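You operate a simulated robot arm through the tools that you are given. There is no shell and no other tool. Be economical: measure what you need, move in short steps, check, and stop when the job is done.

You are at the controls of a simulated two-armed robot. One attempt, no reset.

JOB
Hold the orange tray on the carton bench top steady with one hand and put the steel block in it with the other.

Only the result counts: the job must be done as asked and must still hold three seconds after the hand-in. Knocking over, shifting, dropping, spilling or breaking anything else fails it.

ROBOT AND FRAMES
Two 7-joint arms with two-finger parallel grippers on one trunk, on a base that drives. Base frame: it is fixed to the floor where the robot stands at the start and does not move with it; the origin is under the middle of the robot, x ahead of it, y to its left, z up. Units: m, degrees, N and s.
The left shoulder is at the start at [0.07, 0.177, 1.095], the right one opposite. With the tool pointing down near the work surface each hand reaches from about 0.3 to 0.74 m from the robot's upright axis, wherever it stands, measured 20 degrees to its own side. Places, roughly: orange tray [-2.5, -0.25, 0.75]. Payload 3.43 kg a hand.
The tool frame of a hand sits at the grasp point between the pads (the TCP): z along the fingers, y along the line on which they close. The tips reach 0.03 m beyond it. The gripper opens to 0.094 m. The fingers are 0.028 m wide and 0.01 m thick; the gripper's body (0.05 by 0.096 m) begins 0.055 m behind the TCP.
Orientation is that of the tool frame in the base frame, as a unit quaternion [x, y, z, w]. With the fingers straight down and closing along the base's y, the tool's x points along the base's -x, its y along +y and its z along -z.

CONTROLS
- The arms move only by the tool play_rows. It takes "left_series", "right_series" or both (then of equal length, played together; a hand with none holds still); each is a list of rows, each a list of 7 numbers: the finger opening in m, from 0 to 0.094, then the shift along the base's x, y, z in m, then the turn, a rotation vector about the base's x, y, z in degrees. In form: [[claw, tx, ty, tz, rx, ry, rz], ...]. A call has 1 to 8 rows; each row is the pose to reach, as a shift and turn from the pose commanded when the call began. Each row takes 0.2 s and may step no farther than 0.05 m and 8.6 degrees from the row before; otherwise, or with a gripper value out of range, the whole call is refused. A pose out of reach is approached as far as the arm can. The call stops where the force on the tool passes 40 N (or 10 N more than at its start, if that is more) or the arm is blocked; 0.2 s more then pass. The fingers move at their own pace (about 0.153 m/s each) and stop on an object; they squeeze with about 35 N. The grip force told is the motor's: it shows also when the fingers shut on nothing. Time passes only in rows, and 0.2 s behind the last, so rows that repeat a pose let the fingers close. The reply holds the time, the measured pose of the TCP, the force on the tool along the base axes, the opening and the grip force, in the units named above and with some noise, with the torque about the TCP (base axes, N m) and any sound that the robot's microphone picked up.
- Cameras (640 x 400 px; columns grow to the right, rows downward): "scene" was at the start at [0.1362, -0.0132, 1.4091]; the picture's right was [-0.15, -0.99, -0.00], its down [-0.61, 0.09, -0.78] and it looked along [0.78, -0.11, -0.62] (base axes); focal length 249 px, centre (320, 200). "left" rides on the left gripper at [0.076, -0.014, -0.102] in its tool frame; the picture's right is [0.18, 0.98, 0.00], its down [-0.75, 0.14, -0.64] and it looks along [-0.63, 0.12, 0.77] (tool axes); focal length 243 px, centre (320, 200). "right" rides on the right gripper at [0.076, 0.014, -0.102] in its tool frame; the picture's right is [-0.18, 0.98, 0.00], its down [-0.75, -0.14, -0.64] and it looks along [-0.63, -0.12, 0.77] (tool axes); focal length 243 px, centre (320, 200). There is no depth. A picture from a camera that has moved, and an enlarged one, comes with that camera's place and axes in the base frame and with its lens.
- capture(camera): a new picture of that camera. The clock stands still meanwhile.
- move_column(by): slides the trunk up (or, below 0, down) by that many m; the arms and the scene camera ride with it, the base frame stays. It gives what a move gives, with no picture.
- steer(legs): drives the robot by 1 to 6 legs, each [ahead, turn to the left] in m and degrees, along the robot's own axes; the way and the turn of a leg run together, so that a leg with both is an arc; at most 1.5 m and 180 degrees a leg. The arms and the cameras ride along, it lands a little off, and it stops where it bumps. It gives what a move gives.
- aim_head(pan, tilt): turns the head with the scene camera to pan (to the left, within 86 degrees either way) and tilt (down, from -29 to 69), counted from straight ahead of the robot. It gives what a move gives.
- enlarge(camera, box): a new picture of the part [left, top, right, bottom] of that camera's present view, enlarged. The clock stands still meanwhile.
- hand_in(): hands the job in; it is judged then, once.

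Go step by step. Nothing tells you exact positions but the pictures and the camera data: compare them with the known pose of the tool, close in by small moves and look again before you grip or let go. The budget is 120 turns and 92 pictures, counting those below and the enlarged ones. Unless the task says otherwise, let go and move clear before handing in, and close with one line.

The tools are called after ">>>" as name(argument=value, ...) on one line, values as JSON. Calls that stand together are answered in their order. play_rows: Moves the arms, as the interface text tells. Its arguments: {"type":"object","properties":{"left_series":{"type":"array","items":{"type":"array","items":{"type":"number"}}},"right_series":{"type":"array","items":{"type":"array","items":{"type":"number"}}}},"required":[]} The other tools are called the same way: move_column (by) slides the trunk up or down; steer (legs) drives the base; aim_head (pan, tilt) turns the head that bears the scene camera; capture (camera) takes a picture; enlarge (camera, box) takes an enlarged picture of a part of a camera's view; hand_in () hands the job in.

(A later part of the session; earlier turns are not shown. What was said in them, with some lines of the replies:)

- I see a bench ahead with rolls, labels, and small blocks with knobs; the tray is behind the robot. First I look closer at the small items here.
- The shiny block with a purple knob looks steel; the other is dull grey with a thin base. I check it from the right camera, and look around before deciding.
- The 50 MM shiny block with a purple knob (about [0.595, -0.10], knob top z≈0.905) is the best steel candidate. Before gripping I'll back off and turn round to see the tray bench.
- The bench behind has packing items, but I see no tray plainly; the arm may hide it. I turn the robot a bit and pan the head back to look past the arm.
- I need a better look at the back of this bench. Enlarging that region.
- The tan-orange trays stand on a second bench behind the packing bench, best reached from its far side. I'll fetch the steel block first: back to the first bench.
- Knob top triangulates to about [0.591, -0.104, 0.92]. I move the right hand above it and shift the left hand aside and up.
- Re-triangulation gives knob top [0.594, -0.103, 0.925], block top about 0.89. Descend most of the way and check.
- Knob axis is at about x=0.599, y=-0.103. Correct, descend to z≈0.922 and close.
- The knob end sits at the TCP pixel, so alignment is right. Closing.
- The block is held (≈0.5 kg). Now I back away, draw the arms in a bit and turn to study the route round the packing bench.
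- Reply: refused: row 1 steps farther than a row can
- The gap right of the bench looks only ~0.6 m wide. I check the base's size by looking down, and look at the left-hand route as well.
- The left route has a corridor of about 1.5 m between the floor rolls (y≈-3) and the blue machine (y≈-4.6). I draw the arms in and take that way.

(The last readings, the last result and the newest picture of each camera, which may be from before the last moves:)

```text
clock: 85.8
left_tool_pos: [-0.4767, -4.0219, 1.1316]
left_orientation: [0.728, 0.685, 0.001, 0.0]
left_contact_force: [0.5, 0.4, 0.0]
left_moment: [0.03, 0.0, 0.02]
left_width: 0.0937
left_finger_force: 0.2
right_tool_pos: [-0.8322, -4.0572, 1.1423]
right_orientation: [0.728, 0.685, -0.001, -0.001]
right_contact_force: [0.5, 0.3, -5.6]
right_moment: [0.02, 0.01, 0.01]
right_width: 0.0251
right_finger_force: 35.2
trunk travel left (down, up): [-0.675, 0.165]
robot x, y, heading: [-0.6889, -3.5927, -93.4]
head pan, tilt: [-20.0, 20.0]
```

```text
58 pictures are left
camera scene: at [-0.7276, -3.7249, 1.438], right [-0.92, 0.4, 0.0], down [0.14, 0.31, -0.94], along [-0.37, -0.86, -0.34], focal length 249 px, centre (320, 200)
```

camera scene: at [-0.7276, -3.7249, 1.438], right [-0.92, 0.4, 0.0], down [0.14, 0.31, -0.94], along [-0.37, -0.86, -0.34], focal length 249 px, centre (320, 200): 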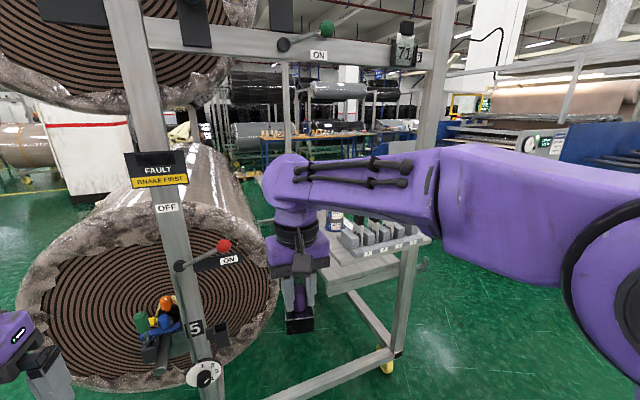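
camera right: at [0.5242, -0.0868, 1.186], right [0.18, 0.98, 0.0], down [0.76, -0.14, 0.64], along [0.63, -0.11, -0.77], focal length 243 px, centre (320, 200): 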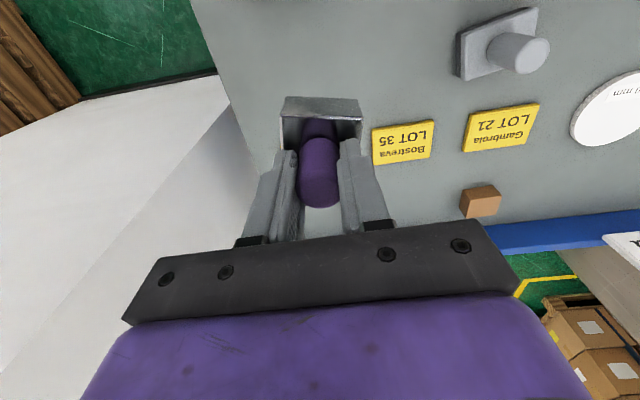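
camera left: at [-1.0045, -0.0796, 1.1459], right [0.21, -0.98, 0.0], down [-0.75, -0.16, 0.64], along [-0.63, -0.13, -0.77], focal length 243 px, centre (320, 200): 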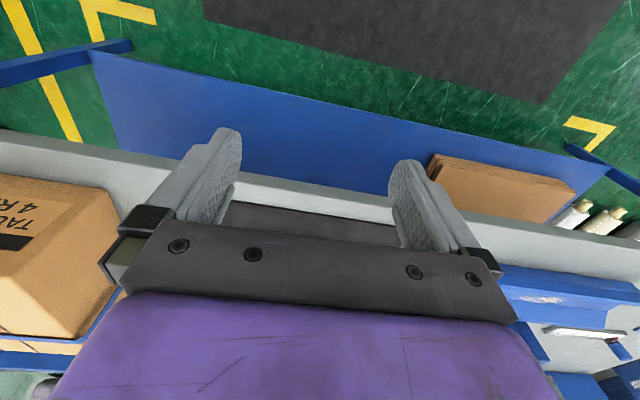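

The corridor is y≈-3.1 to -4.5, but past the rolls a blue bench narrows the way. I drive along the corridor and look at that gap from closer.

>>> steer(legs=[[0, -86.6], [1.5, 0], [0.5, 0]])

>>> aim_head(pan=-50, tilt=25)

>>> capture(camera="scene")

>>> aim_head(pan=0, tilt=25)

>>> capture(camera="scene")

```text
clock: 99.4
left_tool_pos: [-3.0814, -3.8208, 1.1337]
left_orientation: [1.0, 0.004, 0.0, -0.001]
left_contact_force: [-0.6, -0.2, -0.7]
left_moment: [0.01, -0.01, 0.04]
left_width: 0.0941
left_finger_force: 0.1
right_tool_pos: [-3.1399, -3.4672, 1.1432]
right_orientation: [1.0, 0.005, 0.0, -0.001]
right_contact_force: [0.3, -0.4, -6.4]
right_moment: [0.0, -0.01, -0.01]
right_width: 0.0257
right_finger_force: 35.1
trunk travel left (down, up): [-0.675, 0.165]
robot x, y, heading: [-2.6596, -3.5771, -179.5]
head pan, tilt: [-20.0, 20.0]
```

```text
clock: 100.3
left_tool_pos: [-3.0819, -3.8208, 1.132]
left_orientation: [1.0, 0.006, 0.0, 0.0]
left_contact_force: [0.7, -0.2, -0.7]
left_moment: [0.03, -0.03, 0.02]
left_width: 0.0942
left_finger_force: 0.0
right_tool_pos: [-3.1407, -3.4665, 1.1426]
right_orientation: [1.0, 0.005, 0.0, 0.001]
right_contact_force: [-0.7, 0.1, -5.7]
right_moment: [0.0, -0.02, -0.01]
right_width: 0.0257
right_finger_force: 35.4
trunk travel left (down, up): [-0.675, 0.165]
robot x, y, heading: [-2.6652, -3.5774, -179.3]
head pan, tilt: [-50.0, 25.0]
```

```text
57 pictures are left
camera scene: at [-2.7724, -3.5104, 1.43], right [0.76, 0.65, 0.0], down [0.28, -0.32, -0.91], along [-0.59, 0.69, -0.42], focal length 249 px, centre (320, 200)
```

scene: 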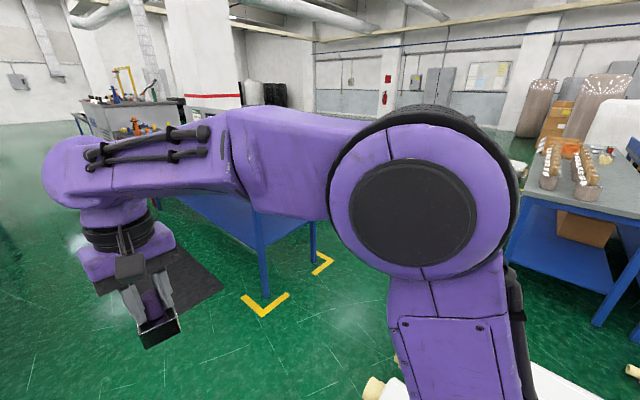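

```text
clock: 101.5
left_tool_pos: [-3.0819, -3.8214, 1.132]
left_orientation: [1.0, 0.005, 0.0, 0.0]
left_contact_force: [-1.0, 0.0, 0.2]
left_moment: [-0.01, 0.01, -0.01]
left_width: 0.0936
left_finger_force: 0.1
right_tool_pos: [-3.14, -3.467, 1.1433]
right_orientation: [1.0, 0.005, 0.0, 0.0]
right_contact_force: [0.3, 0.4, -5.5]
right_moment: [0.02, -0.01, 0.02]
right_width: 0.0256
right_finger_force: 34.7
trunk travel left (down, up): [-0.675, 0.165]
robot x, y, heading: [-2.6643, -3.5793, -179.7]
head pan, tilt: [0.0, 25.0]
```

```text
56 pictures are left
camera scene: at [-2.8049, -3.5811, 1.4299], right [-0.01, 1.0, 0.0], down [0.42, 0.0, -0.91], along [-0.91, -0.01, -0.42], focal length 249 px, centre (320, 200)
```

scene: 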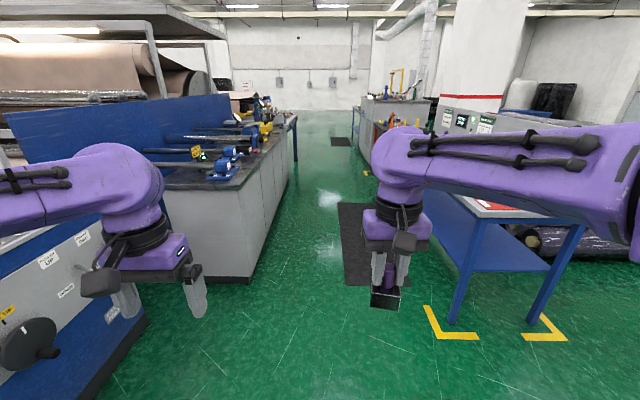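

Now I see the carton bench with an orange tray, and the gap between roll ends (x≈-3.05) and blue bench (x≈-3.95) is about 0.9 m. I go forward to x≈-3.45, turn right and look up that gap.

>>> steer(legs=[[0.79, 0], [0, -90.2]])

>>> aim_head(pan=0, tilt=30)

>>> capture(camera="scene")

```text
clock: 109.4
left_tool_pos: [-3.707, -3.1879, 1.1335]
left_orientation: [0.732, -0.681, 0.0, 0.0]
left_contact_force: [0.2, -0.5, 0.0]
left_moment: [0.0, 0.0, 0.04]
left_width: 0.094
left_finger_force: 0.1
right_tool_pos: [-3.3579, -3.1054, 1.1427]
right_orientation: [0.733, -0.681, -0.001, 0.0]
right_contact_force: [0.0, -0.3, -5.8]
right_moment: [-0.02, -0.03, -0.01]
right_width: 0.0254
right_finger_force: 35.1
trunk travel left (down, up): [-0.675, 0.165]
robot x, y, heading: [-3.4377, -3.5899, 94.3]
head pan, tilt: [0.0, 25.0]
```

```text
clock: 110.0
left_tool_pos: [-3.7068, -3.1888, 1.1333]
left_orientation: [0.733, -0.681, 0.0, 0.001]
left_contact_force: [-0.4, 0.7, -0.4]
left_moment: [0.01, 0.01, 0.02]
left_width: 0.094
left_finger_force: 0.0
right_tool_pos: [-3.3577, -3.107, 1.1427]
right_orientation: [0.734, -0.68, 0.001, 0.001]
right_contact_force: [-0.8, -0.5, -4.9]
right_moment: [0.02, 0.03, -0.01]
right_width: 0.0254
right_finger_force: 35.3
trunk travel left (down, up): [-0.675, 0.165]
robot x, y, heading: [-3.4403, -3.5908, 94.3]
head pan, tilt: [0.0, 30.0]
```

```text
55 pictures are left
camera scene: at [-3.448, -3.4503, 1.422], right [1.0, 0.07, 0.0], down [0.04, -0.5, -0.87], along [-0.06, 0.86, -0.5], focal length 249 px, centre (320, 200)
```

scene: 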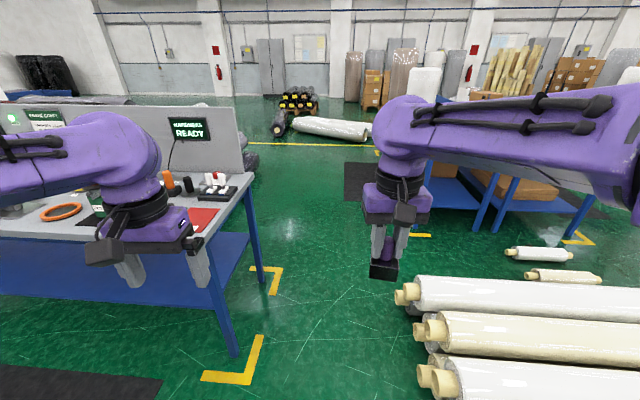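

The gap is clear; a panel on the blue bench tops out near z 1.15 at x<-3.98. I raise the trunk so the arms pass above it, straighten to heading 90 and go ahead.

>>> move_column(by=0.15)

>>> steer(legs=[[0, -4.3], [0.8, 0]])

>>> capture(camera="scene")

```text
clock: 111.8
left_tool_pos: [-3.706, -3.1868, 1.2824]
left_orientation: [0.732, -0.681, 0.0, 0.0]
left_contact_force: [-0.4, 0.5, -0.3]
left_moment: [-0.03, 0.01, -0.02]
left_width: 0.0938
left_finger_force: 0.0
right_tool_pos: [-3.3563, -3.1061, 1.2922]
right_orientation: [0.734, -0.68, 0.001, 0.0]
right_contact_force: [-0.2, 0.2, -4.9]
right_moment: [-0.06, 0.01, 0.0]
right_width: 0.0257
right_finger_force: 34.6
trunk travel left (down, up): [-0.825, 0.015]
robot x, y, heading: [-3.4387, -3.5924, 94.3]
head pan, tilt: [0.0, 30.0]
```

```text
clock: 116.6
left_tool_pos: [-3.6985, -2.359, 1.2823]
left_orientation: [0.716, -0.698, 0.0, 0.0]
left_contact_force: [0.2, -0.3, 0.3]
left_moment: [0.04, 0.0, 0.02]
left_width: 0.0939
left_finger_force: 0.0
right_tool_pos: [-3.3457, -2.294, 1.2921]
right_orientation: [0.717, -0.697, 0.0, -0.001]
right_contact_force: [0.3, -0.4, -5.3]
right_moment: [-0.01, 0.0, 0.04]
right_width: 0.0254
right_finger_force: 34.8
trunk travel left (down, up): [-0.825, 0.015]
robot x, y, heading: [-3.4458, -2.7714, 91.4]
head pan, tilt: [0.0, 30.0]
```

```text
54 pictures are left
camera scene: at [-3.4518, -2.6329, 1.5721], right [1.0, 0.03, 0.0], down [0.01, -0.5, -0.87], along [-0.02, 0.87, -0.5], focal length 249 px, centre (320, 200)
```

scene: 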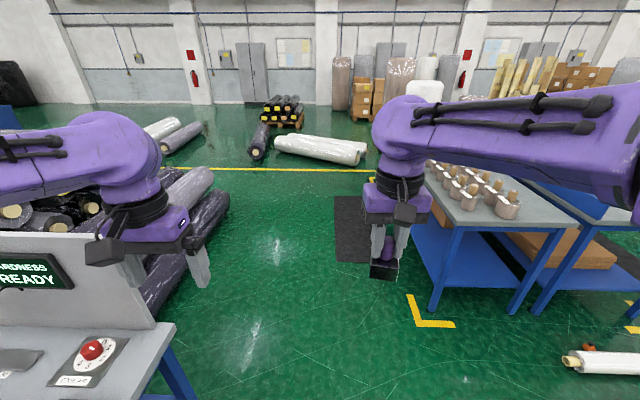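

The way to the carton bench's far side is open (bench edge x≈-2.78). Drive up to y≈-0.27, then turn to face the bench.

>>> steer(legs=[[0, -1.6], [1.5, 0], [1.0, 0], [0, -90]])

>>> aim_head(pan=0, tilt=40)

>>> capture(camera="scene")

```text
clock: 133.0
left_tool_pos: [-3.0581, -0.0016, 1.2836]
left_orientation: [-0.024, 1.0, 0.0, 0.001]
left_contact_force: [0.2, 0.6, -0.3]
left_moment: [0.0, 0.0, 0.03]
left_width: 0.0941
left_finger_force: 0.1
right_tool_pos: [-2.9838, -0.3526, 1.2924]
right_orientation: [-0.025, 1.0, 0.0, -0.001]
right_contact_force: [0.2, -0.6, -4.4]
right_moment: [0.0, 0.0, -0.04]
right_width: 0.0256
right_finger_force: 35.5
trunk travel left (down, up): [-0.825, 0.015]
robot x, y, heading: [-3.4654, -0.2593, 3.0]
head pan, tilt: [0.0, 30.0]
```

```text
clock: 133.7
left_tool_pos: [-3.0579, -0.0006, 1.2828]
left_orientation: [-0.025, 1.0, 0.0, 0.0]
left_contact_force: [-1.1, 0.7, 0.8]
left_moment: [0.03, 0.02, 0.01]
left_width: 0.0938
left_finger_force: 0.0
right_tool_pos: [-2.9851, -0.3536, 1.2915]
right_orientation: [-0.025, 1.0, 0.0, -0.001]
right_contact_force: [0.0, -0.3, -4.9]
right_moment: [0.01, 0.05, 0.02]
right_width: 0.0253
right_finger_force: 34.8
trunk travel left (down, up): [-0.825, 0.015]
robot x, y, heading: [-3.4664, -0.2611, 3.0]
head pan, tilt: [0.0, 40.0]
```

```text
53 pictures are left
camera scene: at [-3.3301, -0.254, 1.5567], right [0.05, -1.0, 0.0], down [-0.64, -0.03, -0.77], along [0.77, 0.04, -0.64], focal length 249 px, centre (320, 200)
```

scene: 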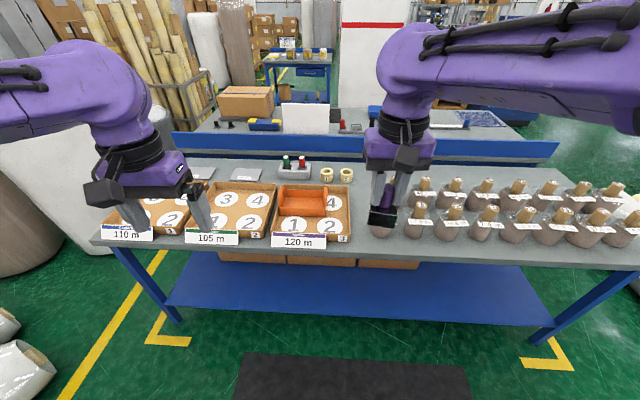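

The small orange tray sits on spot 3 of the "120 m" carton at about (303,200). Zooming in.

>>> enlarge(camera="scene", box=[240, 160, 400, 260])

```text
4.00 times, centred on (320, 210) of scene
camera zoom: at [-3.3301, -0.254, 1.5567], right [0.05, -1.0, 0.0], down [-0.64, -0.03, -0.77], along [0.77, 0.04, -0.64], focal length 997 px, centre (320, 160)
```

zoom: 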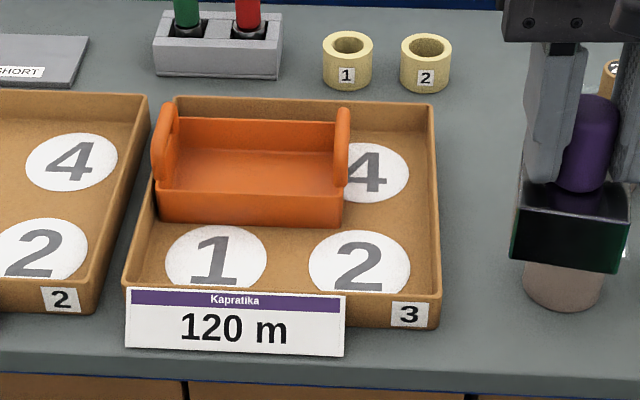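

The orange tray has upright handles at its left and right ends; it's centred near [-2.42, -0.12]. I shift the robot left and forward so it sits at about [-3.1, -0.1] facing the bench.

>>> steer(legs=[[0, 30], [0.3, 0], [0, -33], [0.11, 0]])

>>> aim_head(pan=0, tilt=50)

>>> capture(camera="scene")

```text
clock: 139.6
left_tool_pos: [-2.6894, 0.1313, 1.2848]
left_orientation: [0.003, 1.0, 0.0, 0.001]
left_contact_force: [0.1, 0.1, 0.2]
left_moment: [-0.01, -0.02, -0.04]
left_width: 0.094
left_finger_force: 0.0
right_tool_pos: [-2.6356, -0.223, 1.2948]
right_orientation: [0.002, 1.0, 0.0, 0.002]
right_contact_force: [-0.7, -0.3, -4.5]
right_moment: [0.03, 0.03, 0.02]
right_width: 0.0257
right_finger_force: 34.9
trunk travel left (down, up): [-0.825, 0.015]
robot x, y, heading: [-3.1074, -0.1085, -0.3]
head pan, tilt: [0.0, 40.0]
```

```text
clock: 140.3
left_tool_pos: [-2.6836, 0.1312, 1.2833]
left_orientation: [0.002, 1.0, 0.0, 0.0]
left_contact_force: [0.1, 0.1, 0.2]
left_moment: [0.01, 0.0, -0.03]
left_width: 0.094
left_finger_force: 0.2
right_tool_pos: [-2.6307, -0.2237, 1.2923]
right_orientation: [0.002, 1.0, 0.0, -0.002]
right_contact_force: [0.9, 0.8, -4.9]
right_moment: [0.01, 0.06, 0.01]
right_width: 0.0253
right_finger_force: 35.3
trunk travel left (down, up): [-0.825, 0.015]
robot x, y, heading: [-3.1065, -0.1056, -0.3]
head pan, tilt: [0.0, 50.0]
```

```text
51 pictures are left
camera scene: at [-2.9774, -0.106, 1.5424], right [0.0, -1.0, 0.0], down [-0.77, 0.0, -0.64], along [0.64, 0.0, -0.77], focal length 249 px, centre (320, 200)
```

scene: 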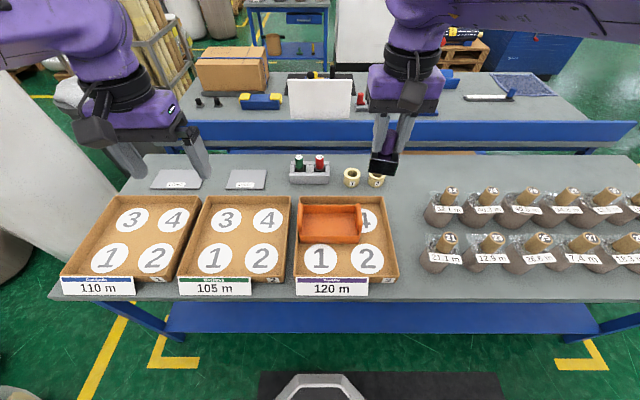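

Good position. I lower the trunk by 0.2 m and bring the left hand above the left handle, at a safe height.

>>> move_column(by=-0.2)

>>> play_rows(left_series=[[0.094, 0.035, -0.025, 0, 0, 0, 0], [0.094, 0.07, -0.05, 0, 0, 0, 0], [0.094, 0.105, -0.075, 0, 0, 0, 0], [0.094, 0.14, -0.1, 0, 0, 0, 0], [0.094, 0.175, -0.125, 0, 0, 0, 0], [0.094, 0.2, -0.15, 0, 0, 0, 0], [0.094, 0.22, -0.16, 0, 0, 0, 0], [0.094, 0.22, -0.16, 0, 0, 0, 0]])

>>> capture(camera="left")

>>> capture(camera="scene")

```text
clock: 142.4
left_tool_pos: [-2.6847, 0.1309, 1.0834]
left_orientation: [0.003, 1.0, 0.0, 0.0]
left_contact_force: [0.1, -0.1, 0.0]
left_moment: [0.01, 0.0, -0.01]
left_width: 0.094
left_finger_force: 0.0
right_tool_pos: [-2.6303, -0.2228, 1.092]
right_orientation: [0.002, 1.0, 0.0, 0.0]
right_contact_force: [0.4, 0.1, -5.9]
right_moment: [0.0, 0.03, 0.0]
right_width: 0.0259
right_finger_force: 35.2
trunk travel left (down, up): [-0.625, 0.215]
robot x, y, heading: [-3.1041, -0.1054, -0.2]
head pan, tilt: [0.0, 50.0]
```

```text
clock: 144.2
left_tool_pos: [-2.475, -0.0219, 1.0819]
left_orientation: [0.003, 1.0, 0.0, 0.0]
left_contact_force: [0.2, 0.5, -0.2]
left_moment: [0.01, 0.0, 0.0]
left_width: 0.0941
left_finger_force: 0.0
left hand out of reach, approached as far as the arm can: row 7, 8
right_tool_pos: [-2.6316, -0.2233, 1.0929]
right_orientation: [0.002, 1.0, 0.0, 0.0]
right_contact_force: [0.4, -0.2, -5.6]
right_moment: [-0.02, 0.0, -0.01]
right_width: 0.0254
right_finger_force: 34.6
trunk travel left (down, up): [-0.625, 0.215]
robot x, y, heading: [-3.1064, -0.1027, -0.4]
head pan, tilt: [0.0, 50.0]
```

```text
50 pictures are left
camera left: at [-2.5529, -0.0355, 1.1865], right [-0.18, 0.98, 0.0], down [0.75, 0.14, 0.64], along [0.63, 0.12, -0.77], focal length 243 px, centre (320, 200)
```

left: 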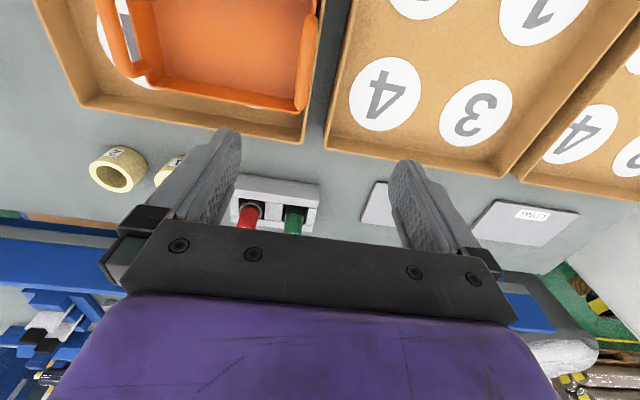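

```text
49 pictures are left
camera scene: at [-2.9793, -0.1057, 1.3426], right [0.0, -1.0, 0.0], down [-0.77, 0.0, -0.64], along [0.64, 0.0, -0.77], focal length 249 px, centre (320, 200)
```

scene: 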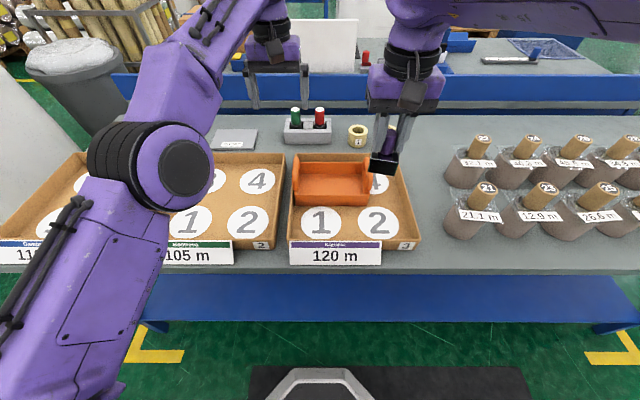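

Handle triangulates near [-2.49, -0.037], top z≈0.87. I zoom in on the tray in both views to refine.

>>> enlarge(camera="scene", box=[270, 130, 430, 230])

>>> enlarge(camera="left", box=[60, 0, 380, 200])

```text
4.00 times, centred on (350, 180) of scene
camera zoom: at [-2.9793, -0.1057, 1.3426], right [0.0, -1.0, 0.0], down [-0.77, 0.0, -0.64], along [0.64, 0.0, -0.77], focal length 997 px, centre (200, 280)
```

zoom: 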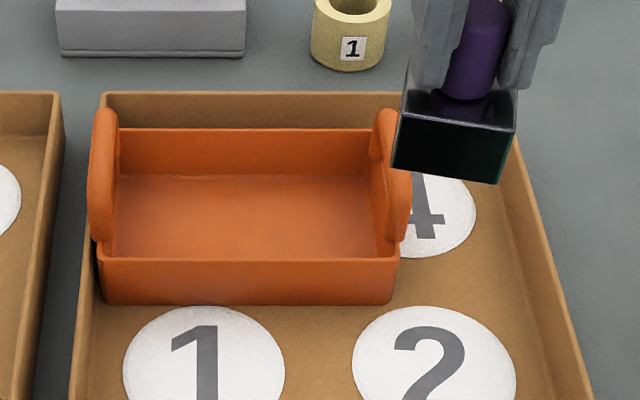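

```text
2.00 times, centred on (220, 100) of left
camera zoom: at [-2.5529, -0.0355, 1.1865], right [-0.18, 0.98, 0.0], down [0.75, 0.14, 0.64], along [0.63, 0.12, -0.77], focal length 485 px, centre (520, 400)
```

zoom: 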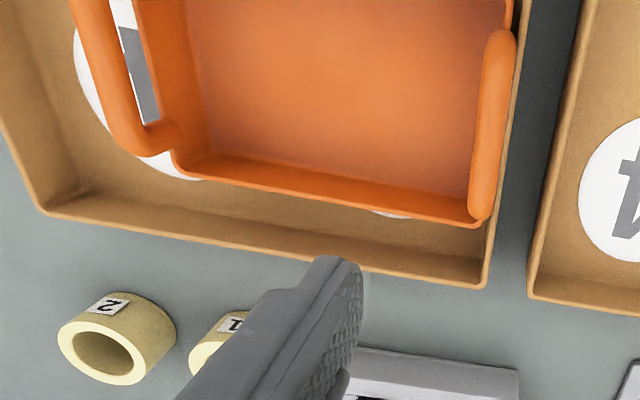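

The handles are upright bails; the left bar runs x -2.536…-2.446 at y≈-0.039, z≈0.88. I bring the left hand just above it and look again.

>>> play_rows(left_series=[[0.07, -0.01, -0.008, -0.03, 0, 0, 0], [0.07, -0.02, -0.014, -0.07, 0, 0, 0], [0.07, -0.026, -0.017, -0.11, 0, 0, 0], [0.07, -0.026, -0.017, -0.13, 0, 0, 0], [0.07, -0.026, -0.017, -0.13, 0, 0, 0]])

>>> capture(camera="left")

>>> enlarge(camera="scene", box=[240, 110, 400, 210])

```text
clock: 145.4
left_tool_pos: [-2.4997, -0.0385, 0.9516]
left_orientation: [0.002, 1.0, 0.001, 0.0]
left_contact_force: [0.6, -0.2, -0.2]
left_moment: [-0.01, 0.0, -0.02]
left_width: 0.07
left_finger_force: 0.1
right_tool_pos: [-2.6309, -0.2236, 1.0927]
right_orientation: [0.003, 1.0, 0.0, -0.001]
right_contact_force: [0.5, 0.3, -5.5]
right_moment: [-0.01, 0.02, 0.01]
right_width: 0.0256
right_finger_force: 35.0
trunk travel left (down, up): [-0.625, 0.215]
robot x, y, heading: [-3.1066, -0.1054, -0.1]
head pan, tilt: [0.0, 50.0]
```

```text
46 pictures are left
camera left: at [-2.5768, -0.0511, 1.0559], right [-0.18, 0.98, 0.0], down [0.75, 0.14, 0.64], along [0.63, 0.12, -0.77], focal length 243 px, centre (320, 200)
```

left: 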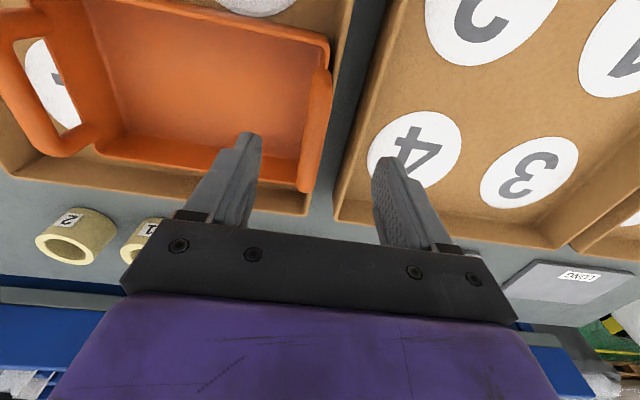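

```text
4.00 times, centred on (320, 160) of scene
camera zoom: at [-2.9782, -0.106, 1.3425], right [0.0, -1.0, 0.0], down [-0.77, 0.0, -0.64], along [0.64, 0.0, -0.77], focal length 997 px, centre (320, 360)
```

zoom: 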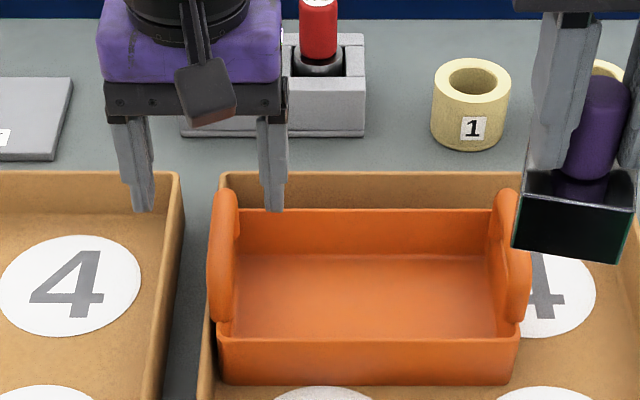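

Bar at y≈-0.041, centre x≈-2.491. Descend around it and verify before closing.

>>> play_rows(left_series=[[0.07, 0.008, -0.0025, -0.03, 0, 0, 0], [0.07, 0.008, -0.0025, -0.055, 0, 0, 0], [0.07, 0.008, -0.0025, -0.078, 0, 0, 0], [0.07, 0.008, -0.0025, -0.078, 0, 0, 0]])

>>> capture(camera="left")

>>> enlarge(camera="scene", box=[240, 110, 400, 210])

```text
clock: 146.4
left_tool_pos: [-2.4936, -0.0397, 0.8787]
left_orientation: [0.003, 1.0, 0.001, 0.004]
left_contact_force: [4.3, -0.2, 22.1]
left_moment: [0.9, 0.14, -0.18]
left_width: 0.0699
left_finger_force: 0.1
right_tool_pos: [-2.6337, -0.2244, 1.0939]
right_orientation: [0.002, 1.0, 0.0, 0.001]
right_contact_force: [0.1, 0.3, -6.6]
right_moment: [0.03, 0.03, 0.02]
right_width: 0.0254
right_finger_force: 34.9
trunk travel left (down, up): [-0.625, 0.215]
robot x, y, heading: [-3.1052, -0.1035, -0.3]
head pan, tilt: [0.0, 50.0]
```

```text
44 pictures are left
camera left: at [-2.572, -0.0532, 0.9826], right [-0.18, 0.98, 0.0], down [0.75, 0.14, 0.65], along [0.64, 0.12, -0.76], focal length 243 px, centre (320, 200)
```

left: 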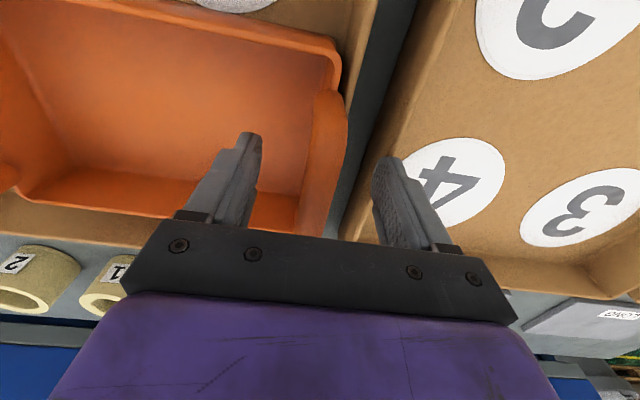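

```text
4.00 times, centred on (320, 160) of scene
camera zoom: at [-2.9809, -0.1067, 1.3431], right [0.0, -1.0, 0.0], down [-0.77, 0.0, -0.64], along [0.64, 0.0, -0.77], focal length 997 px, centre (320, 360)
```

zoom: 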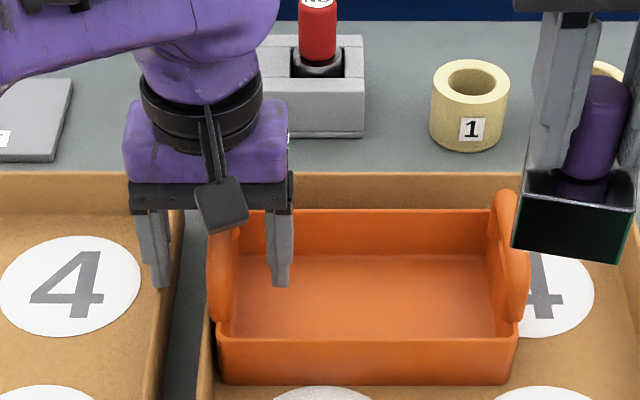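

The outer finger touched the neighbouring carton's rim (22 N upward). I lift a centimetre at once, narrow the opening, and re-check.

>>> play_rows(left_series=[[0.07, 0, 0, 0.015, 0, 0, 0], [0.045, 0, 0, 0.015, 0, 0, 0], [0.04, 0, 0, 0.012, 0, 0, 0], [0.04, 0, 0, 0.012, 0, 0, 0]])

>>> capture(camera="left")

>>> enlarge(camera="scene", box=[250, 110, 360, 179])

```text
clock: 147.4
left_tool_pos: [-2.4939, -0.0395, 0.8874]
left_orientation: [0.003, 1.0, -0.001, 0.0]
left_contact_force: [0.1, -0.4, -0.4]
left_moment: [-0.03, -0.01, 0.0]
left_width: 0.04
left_finger_force: 0.1
right_tool_pos: [-2.6315, -0.2238, 1.0926]
right_orientation: [0.001, 1.0, 0.0, 0.0]
right_contact_force: [-0.1, -0.2, -5.6]
right_moment: [0.01, 0.06, -0.02]
right_width: 0.0255
right_finger_force: 34.6
trunk travel left (down, up): [-0.625, 0.215]
robot x, y, heading: [-3.1081, -0.1048, -0.4]
head pan, tilt: [0.0, 50.0]
```

```text
42 pictures are left
camera left: at [-2.57, -0.0536, 0.9912], right [-0.18, 0.98, 0.0], down [0.75, 0.14, 0.64], along [0.63, 0.12, -0.77], focal length 243 px, centre (320, 200)
```

left: 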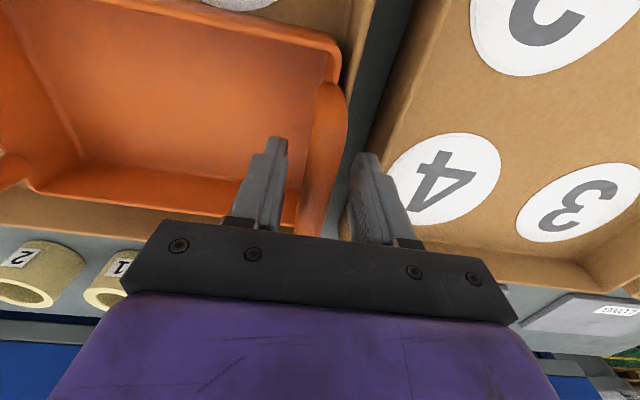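

```text
5.80 times, centred on (305, 144) of scene
camera zoom: at [-2.9786, -0.106, 1.3425], right [0.0, -1.0, 0.0], down [-0.77, 0.0, -0.64], along [0.64, 0.0, -0.77], focal length 1444 px, centre (407, 522)
```

zoom: 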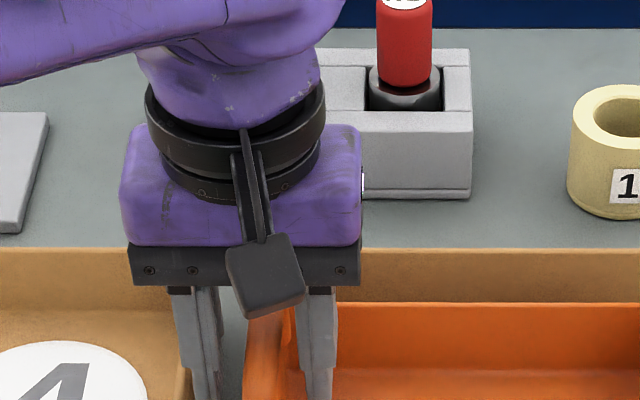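

The bar sits between the fingers with no contact. Lower 4 mm and close gently on it.

>>> play_rows(left_series=[[0.04, 0, -0.001, -0.004, 0, 0, 0], [0.03, 0, -0.001, -0.005, 0, 0, 0], [0.02, 0, -0.001, -0.005, 0, 0, 0], [0.01, 0, -0.001, -0.005, 0, 0, 0], [0.0, 0, -0.001, -0.005, 0, 0, 0], [0.0, 0, -0.001, -0.005, 0, 0, 0]])

>>> capture(camera="left")

>>> capture(camera="scene")

```text
clock: 148.8
left_tool_pos: [-2.4931, -0.041, 0.8807]
left_orientation: [0.002, 1.0, 0.0, 0.001]
left_contact_force: [0.0, 0.1, 0.6]
left_moment: [0.02, 0.0, -0.03]
left_width: 0.02
left_finger_force: 34.7
right_tool_pos: [-2.6315, -0.2245, 1.0938]
right_orientation: [0.001, 1.0, -0.001, -0.001]
right_contact_force: [-0.3, -0.4, -4.5]
right_moment: [-0.01, 0.01, 0.02]
right_width: 0.0254
right_finger_force: 34.4
trunk travel left (down, up): [-0.625, 0.215]
robot x, y, heading: [-3.1059, -0.1039, 0.1]
head pan, tilt: [0.0, 50.0]
```

```text
40 pictures are left
camera left: at [-2.5702, -0.0554, 0.9847], right [-0.18, 0.98, 0.0], down [0.75, 0.14, 0.64], along [0.63, 0.12, -0.77], focal length 243 px, centre (320, 200)
```

left: 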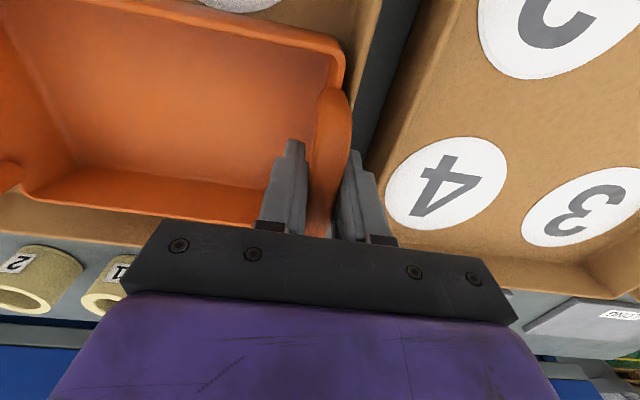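

```text
39 pictures are left
camera scene: at [-2.9781, -0.106, 1.3424], right [0.0, -1.0, 0.0], down [-0.77, 0.0, -0.64], along [0.64, 0.0, -0.77], focal length 249 px, centre (320, 200)
```

scene: 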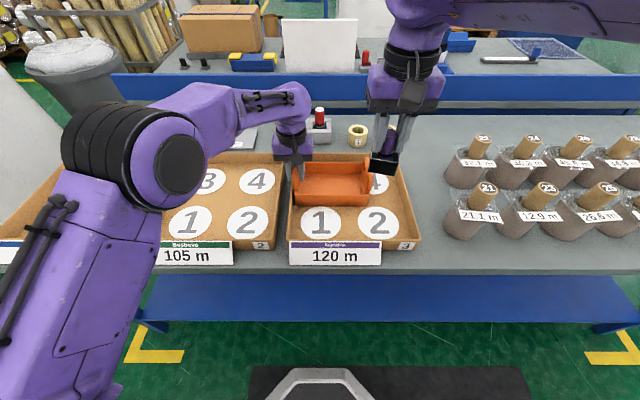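

Handle gripped (20 mm, 35 N), tray unmoved. Now the right hand with the block goes above the tray's free middle at about [-2.485, -0.165].

>>> play_rows(right_series=[[0, 0.03, 0.0, -0.01, 0, 0, 0], [0, 0.065, 0.01, -0.02, 0, 0, 0], [0, 0.1, 0.025, -0.04, 0, 0, 0], [0, 0.13, 0.045, -0.055, 0, 0, 0], [0, 0.1465, 0.0595, -0.06, 0, 0, 0], [0, 0.1465, 0.0595, -0.06, 0, 0, 0]])

>>> capture(camera="right")

>>> enlarge(camera="scene", box=[250, 100, 410, 200])

```text
clock: 150.2
left_tool_pos: [-2.494, -0.0427, 0.8802]
left_orientation: [0.003, 1.0, 0.001, 0.0]
left_contact_force: [-0.8, -1.9, -0.3]
left_moment: [0.02, 0.27, -0.03]
left_width: 0.02
left_finger_force: 34.6
right_tool_pos: [-2.4847, -0.1621, 1.0322]
right_orientation: [0.001, 1.0, -0.001, -0.001]
right_contact_force: [-0.2, -0.3, -5.7]
right_moment: [0.0, 0.02, 0.0]
right_width: 0.0256
right_finger_force: 34.9
trunk travel left (down, up): [-0.625, 0.215]
robot x, y, heading: [-3.1052, -0.1063, -0.1]
head pan, tilt: [0.0, 50.0]
```

```text
38 pictures are left
camera right: at [-2.5608, -0.1475, 1.1359], right [0.19, 0.98, 0.0], down [0.75, -0.14, 0.64], along [0.63, -0.12, -0.77], focal length 243 px, centre (320, 200)
```

right: 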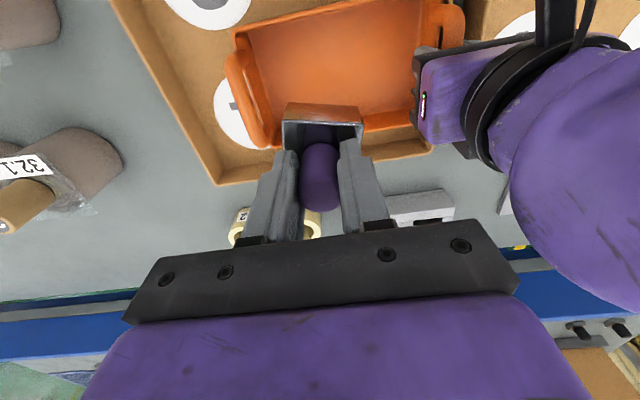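

```text
4.00 times, centred on (330, 150) of scene
camera zoom: at [-2.9781, -0.1063, 1.3424], right [0.0, -1.0, 0.0], down [-0.77, 0.0, -0.64], along [0.64, 0.0, -0.77], focal length 997 px, centre (280, 400)
```

zoom: 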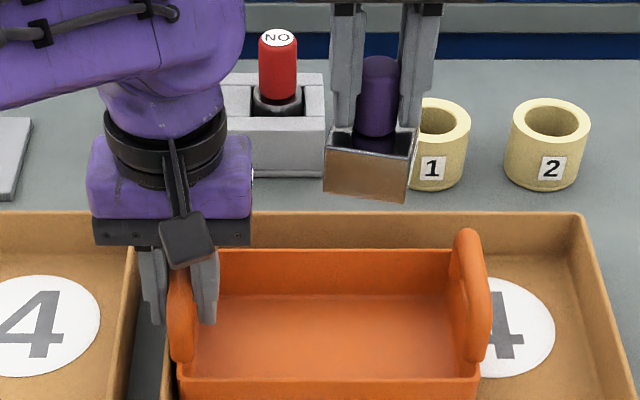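

Tray spans x≈-2.546…-2.416, so the block is centred. Lowering into the tray to just above the floor.

>>> play_rows(right_series=[[0, 0, -0.001, -0.03, 0, 0, 0], [0, 0.002, -0.002, -0.06, 0, 0, 0], [0, 0.002, -0.003, -0.09, 0, 0, 0], [0, 0.002, -0.003, -0.12, 0, 0, 0], [0, 0.002, -0.003, -0.15, 0, 0, 0], [0, 0.002, -0.003, -0.16, 0, 0, 0]])

>>> capture(camera="right")

>>> enlarge(camera="scene", box=[250, 120, 410, 220])

```text
clock: 151.7
left_tool_pos: [-2.4935, -0.0423, 0.8816]
left_orientation: [0.002, 1.0, 0.0, 0.0]
left_contact_force: [13.7, -5.6, -15.7]
left_moment: [0.06, -0.61, 0.01]
left_width: 0.0199
left_finger_force: 34.5
right_tool_pos: [-2.4789, -0.1682, 0.8771]
right_orientation: [0.003, 1.0, 0.001, 0.005]
right_contact_force: [-1.3, 0.3, 32.9]
right_moment: [-0.16, 0.97, -0.21]
right_width: 0.0255
right_finger_force: 35.0
trunk travel left (down, up): [-0.625, 0.215]
robot x, y, heading: [-3.1091, -0.1086, -0.7]
head pan, tilt: [0.0, 50.0]
```

```text
36 pictures are left
camera right: at [-2.5563, -0.1537, 0.98], right [0.19, 0.98, 0.0], down [0.75, -0.15, 0.65], along [0.64, -0.12, -0.76], focal length 243 px, centre (320, 200)
```

right: 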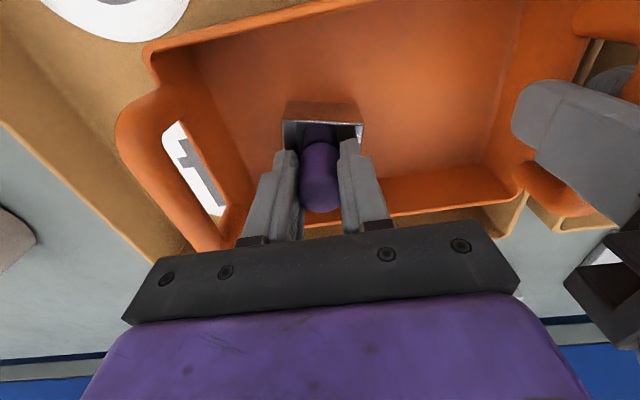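

```text
4.00 times, centred on (330, 170) of scene
camera zoom: at [-2.9786, -0.1059, 1.343], right [0.0, -1.0, 0.0], down [-0.77, 0.0, -0.64], along [0.64, 0.0, -0.77], focal length 997 px, centre (280, 320)
```

zoom: 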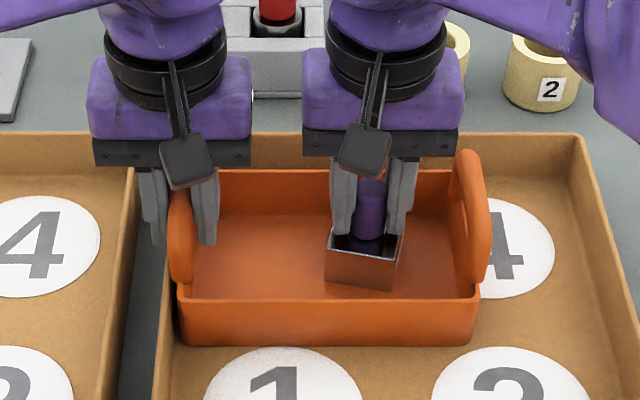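

The block's bottom is at z≈0.81, on the tray floor, pressing with 33 N. I ease up a few mm to relieve the pressing before opening.

>>> play_rows(right_series=[[0, 0, 0, 0.003, 0, 0, 0], [0, 0, 0, 0.003, 0, 0, 0]])

>>> enlarge(camera="right", box=[220, 60, 420, 185])

```text
clock: 152.2
left_tool_pos: [-2.4937, -0.0426, 0.8823]
left_orientation: [0.003, 1.0, 0.0, -0.001]
left_contact_force: [5.7, -4.7, -8.1]
left_moment: [0.03, 0.4, -0.03]
left_width: 0.0197
left_finger_force: 34.6
right_tool_pos: [-2.4805, -0.1683, 0.8764]
right_orientation: [0.002, 1.0, 0.001, 0.001]
right_contact_force: [11.4, 0.0, 28.5]
right_moment: [0.08, -0.09, -0.03]
right_width: 0.0254
right_finger_force: 34.8
trunk travel left (down, up): [-0.625, 0.215]
robot x, y, heading: [-3.1048, -0.1063, -0.2]
head pan, tilt: [0.0, 50.0]
```

```text
3.20 times, centred on (320, 122) of right
camera zoom: at [-2.5571, -0.1536, 0.9803], right [0.19, 0.98, 0.0], down [0.75, -0.14, 0.64], along [0.63, -0.12, -0.77], focal length 776 px, centre (320, 448)
```

zoom: 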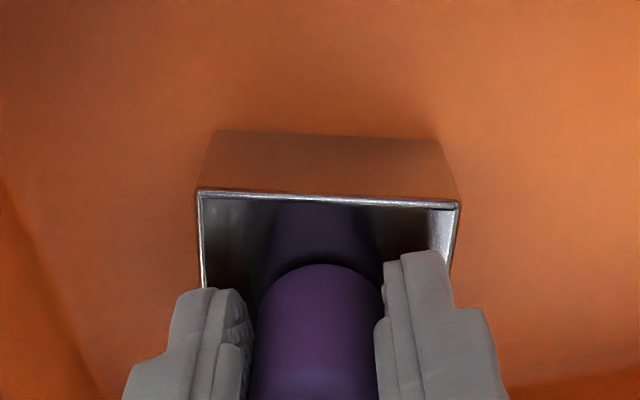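

Still 28 N; ease up a bit more.

>>> play_rows(right_series=[[0, 0, 0, 0.003, 0, 0, 0], [0, 0, 0, 0.003, 0, 0, 0]])

```text
clock: 152.8
left_tool_pos: [-2.4932, -0.041, 0.8808]
left_orientation: [0.002, 1.0, 0.001, -0.001]
left_contact_force: [1.0, -4.6, -1.9]
left_moment: [0.06, 0.3, -0.03]
left_width: 0.0202
left_finger_force: 34.8
right_tool_pos: [-2.4829, -0.169, 0.8769]
right_orientation: [0.001, 1.0, 0.0, -0.002]
right_contact_force: [4.5, 0.5, 6.9]
right_moment: [0.26, -0.47, -0.11]
right_width: 0.0255
right_finger_force: 35.1
trunk travel left (down, up): [-0.625, 0.215]
robot x, y, heading: [-3.1083, -0.103, -0.1]
head pan, tilt: [0.0, 50.0]
```

Light contact now (about 7 N), so the block rests on the floor. Open the right hand while the left holds the tray, then lift straight up.

>>> play_rows(right_series=[[0.035, 0, 0, 0.001, 0, 0, 0], [0.05, 0, 0, 0.001, 0, 0, 0], [0.05, 0, 0, 0.001, 0, 0, 0]])

>>> enlarge(camera="right", box=[200, 60, 440, 210])

>>> play_rows(right_series=[[0.05, 0, 0, 0.02, 0, 0, 0], [0.05, 0, 0, 0.05, 0, 0, 0], [0.05, 0, 0, 0.09, 0, 0, 0], [0.05, 0, 0, 0.13, 0, 0, 0], [0.05, 0, 0, 0.16, 0, 0, 0]])

>>> capture(camera="right")

>>> enlarge(camera="scene", box=[250, 120, 410, 220])

```text
clock: 153.7
left_tool_pos: [-2.4927, -0.042, 0.8809]
left_orientation: [0.002, 1.0, 0.001, 0.0]
left_contact_force: [-0.5, -4.2, -2.2]
left_moment: [0.0, -0.21, -0.02]
left_width: 0.02
left_finger_force: 35.2
right_tool_pos: [-2.4821, -0.1672, 0.8787]
right_orientation: [0.002, 1.0, -0.001, -0.002]
right_contact_force: [0.6, -0.7, 0.6]
right_moment: [-0.01, -0.03, -0.01]
right_width: 0.0497
right_finger_force: 0.1
trunk travel left (down, up): [-0.625, 0.215]
robot x, y, heading: [-3.1077, -0.1083, -0.2]
head pan, tilt: [0.0, 50.0]
```

```text
2.67 times, centred on (320, 135) of right
camera zoom: at [-2.5579, -0.1527, 0.9824], right [0.19, 0.98, 0.0], down [0.75, -0.14, 0.64], along [0.63, -0.12, -0.77], focal length 647 px, centre (320, 373)
```

zoom: 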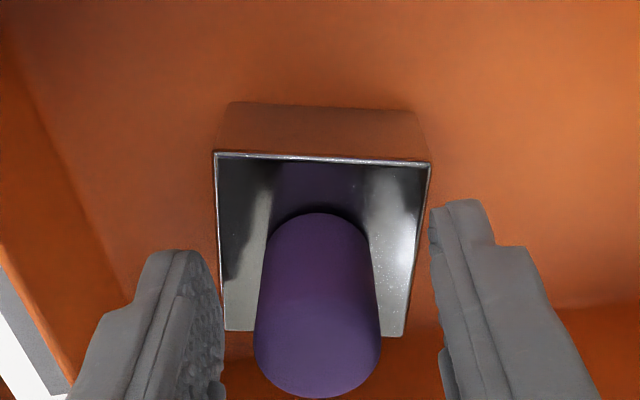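

```text
clock: 154.8
left_tool_pos: [-2.4922, -0.0415, 0.8809]
left_orientation: [0.003, 1.0, 0.001, 0.0]
left_contact_force: [-1.0, -4.2, -0.9]
left_moment: [0.02, -0.03, -0.03]
left_width: 0.0197
left_finger_force: 35.5
right_tool_pos: [-2.4817, -0.1688, 1.0377]
right_orientation: [0.003, 1.0, 0.0, -0.001]
right_contact_force: [0.9, 0.3, 1.0]
right_moment: [0.0, -0.01, 0.03]
right_width: 0.05
right_finger_force: 0.0
trunk travel left (down, up): [-0.625, 0.215]
robot x, y, heading: [-3.1093, -0.1057, -0.3]
head pan, tilt: [0.0, 50.0]
```

```text
32 pictures are left
camera right: at [-2.5579, -0.1534, 1.1409], right [0.19, 0.98, 0.0], down [0.75, -0.14, 0.64], along [0.63, -0.12, -0.77], focal length 243 px, centre (320, 200)
```

right: 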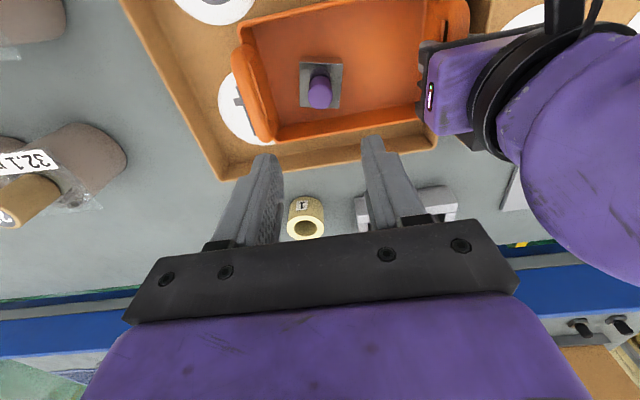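

```text
4.00 times, centred on (330, 170) of scene
camera zoom: at [-2.9782, -0.1066, 1.3424], right [0.0, -1.0, 0.0], down [-0.77, 0.0, -0.64], along [0.64, 0.0, -0.77], focal length 997 px, centre (280, 320)
```

zoom: 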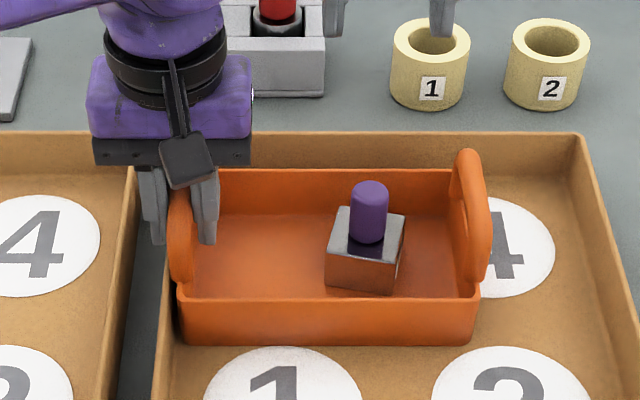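

The block stands upright in the tray. Now I release the handle, opening only partly, and lift the left hand clear.

>>> play_rows(left_series=[[0.03, 0, 0, 0, 0, 0, 0], [0.04, 0, 0, 0.001, 0, 0, 0], [0.04, 0, 0, 0.003, 0, 0, 0], [0.04, 0, 0, 0.02, 0, 0, 0], [0.04, 0, 0, 0.05, 0, 0, 0], [0.04, 0, 0, 0.09, 0, 0, 0], [0.04, -0.02, 0.02, 0.12, 0, 0, 0], [0.04, -0.04, 0.05, 0.14, 0, 0, 0]], right_series=[[0.05, 0, 0, 0, 0, 0, 0], [0.05, 0, 0, 0, 0, 0, 0], [0.05, -0.03, -0.02, 0, 0, 0, 0], [0.05, -0.06, -0.04, 0, 0, 0, 0], [0.05, -0.09, -0.06, 0, 0, 0, 0], [0.05, -0.09, -0.08, 0, 0, 0, 0], [0.05, -0.09, -0.08, 0, 0, 0, 0], [0.05, -0.09, -0.08, 0, 0, 0, 0]])

>>> capture(camera="scene")

>>> enlarge(camera="scene", box=[250, 120, 410, 220])

```text
clock: 156.7
left_tool_pos: [-2.5345, 0.0079, 1.0222]
left_orientation: [0.003, 1.0, 0.0, 0.001]
left_contact_force: [0.1, 1.3, -0.7]
left_moment: [0.02, 0.01, 0.02]
left_width: 0.0401
left_finger_force: 0.1
right_tool_pos: [-2.5725, -0.2482, 1.0416]
right_orientation: [0.002, 1.0, 0.0, 0.001]
right_contact_force: [-0.5, -0.3, 0.0]
right_moment: [-0.01, -0.01, 0.01]
right_width: 0.05
right_finger_force: 0.0
trunk travel left (down, up): [-0.625, 0.215]
robot x, y, heading: [-3.1091, -0.1065, -0.1]
head pan, tilt: [0.0, 50.0]
```

```text
30 pictures are left
camera scene: at [-2.9806, -0.1048, 1.3427], right [0.0, -1.0, 0.0], down [-0.77, 0.0, -0.64], along [0.64, 0.0, -0.77], focal length 249 px, centre (320, 200)
```

scene: 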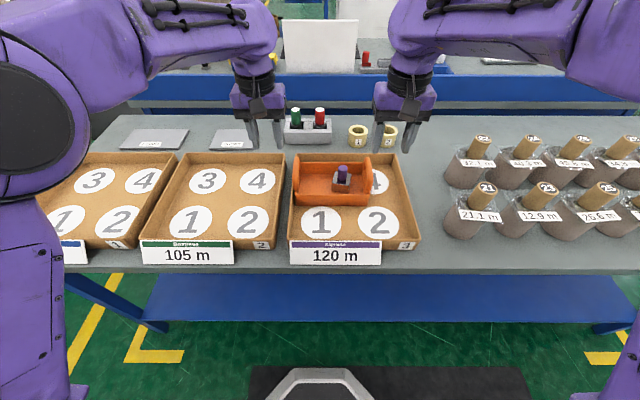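

```text
4.00 times, centred on (330, 170) of scene
camera zoom: at [-2.9806, -0.1048, 1.3427], right [0.0, -1.0, 0.0], down [-0.77, 0.0, -0.64], along [0.64, 0.0, -0.77], focal length 997 px, centre (280, 320)
```

zoom: 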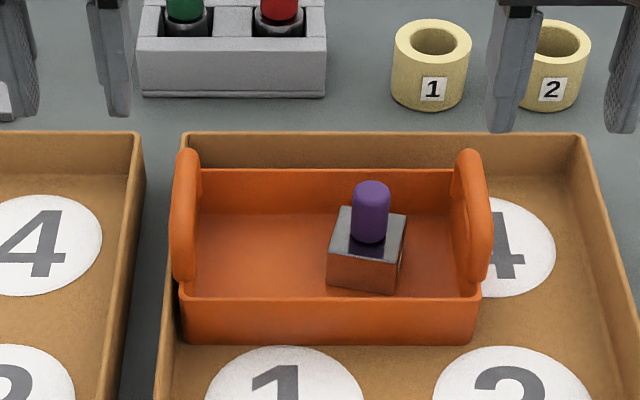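

The block stands in the orange tray, the tray and its surroundings are unmoved, and both hands are clear. Handing in.

>>> hand_in()

```text
The job is handed in.
```

The steel block is standing upright in the orange tray. I held the tray by its left handle while placing the block, then let go with both hands and moved them clear before handing in. While reaching for the handle, the left hand's outer finger briefly pressed on the rim of the next carton (22 N). I lifted off at once, and nothing looked shifted in the final pictures.
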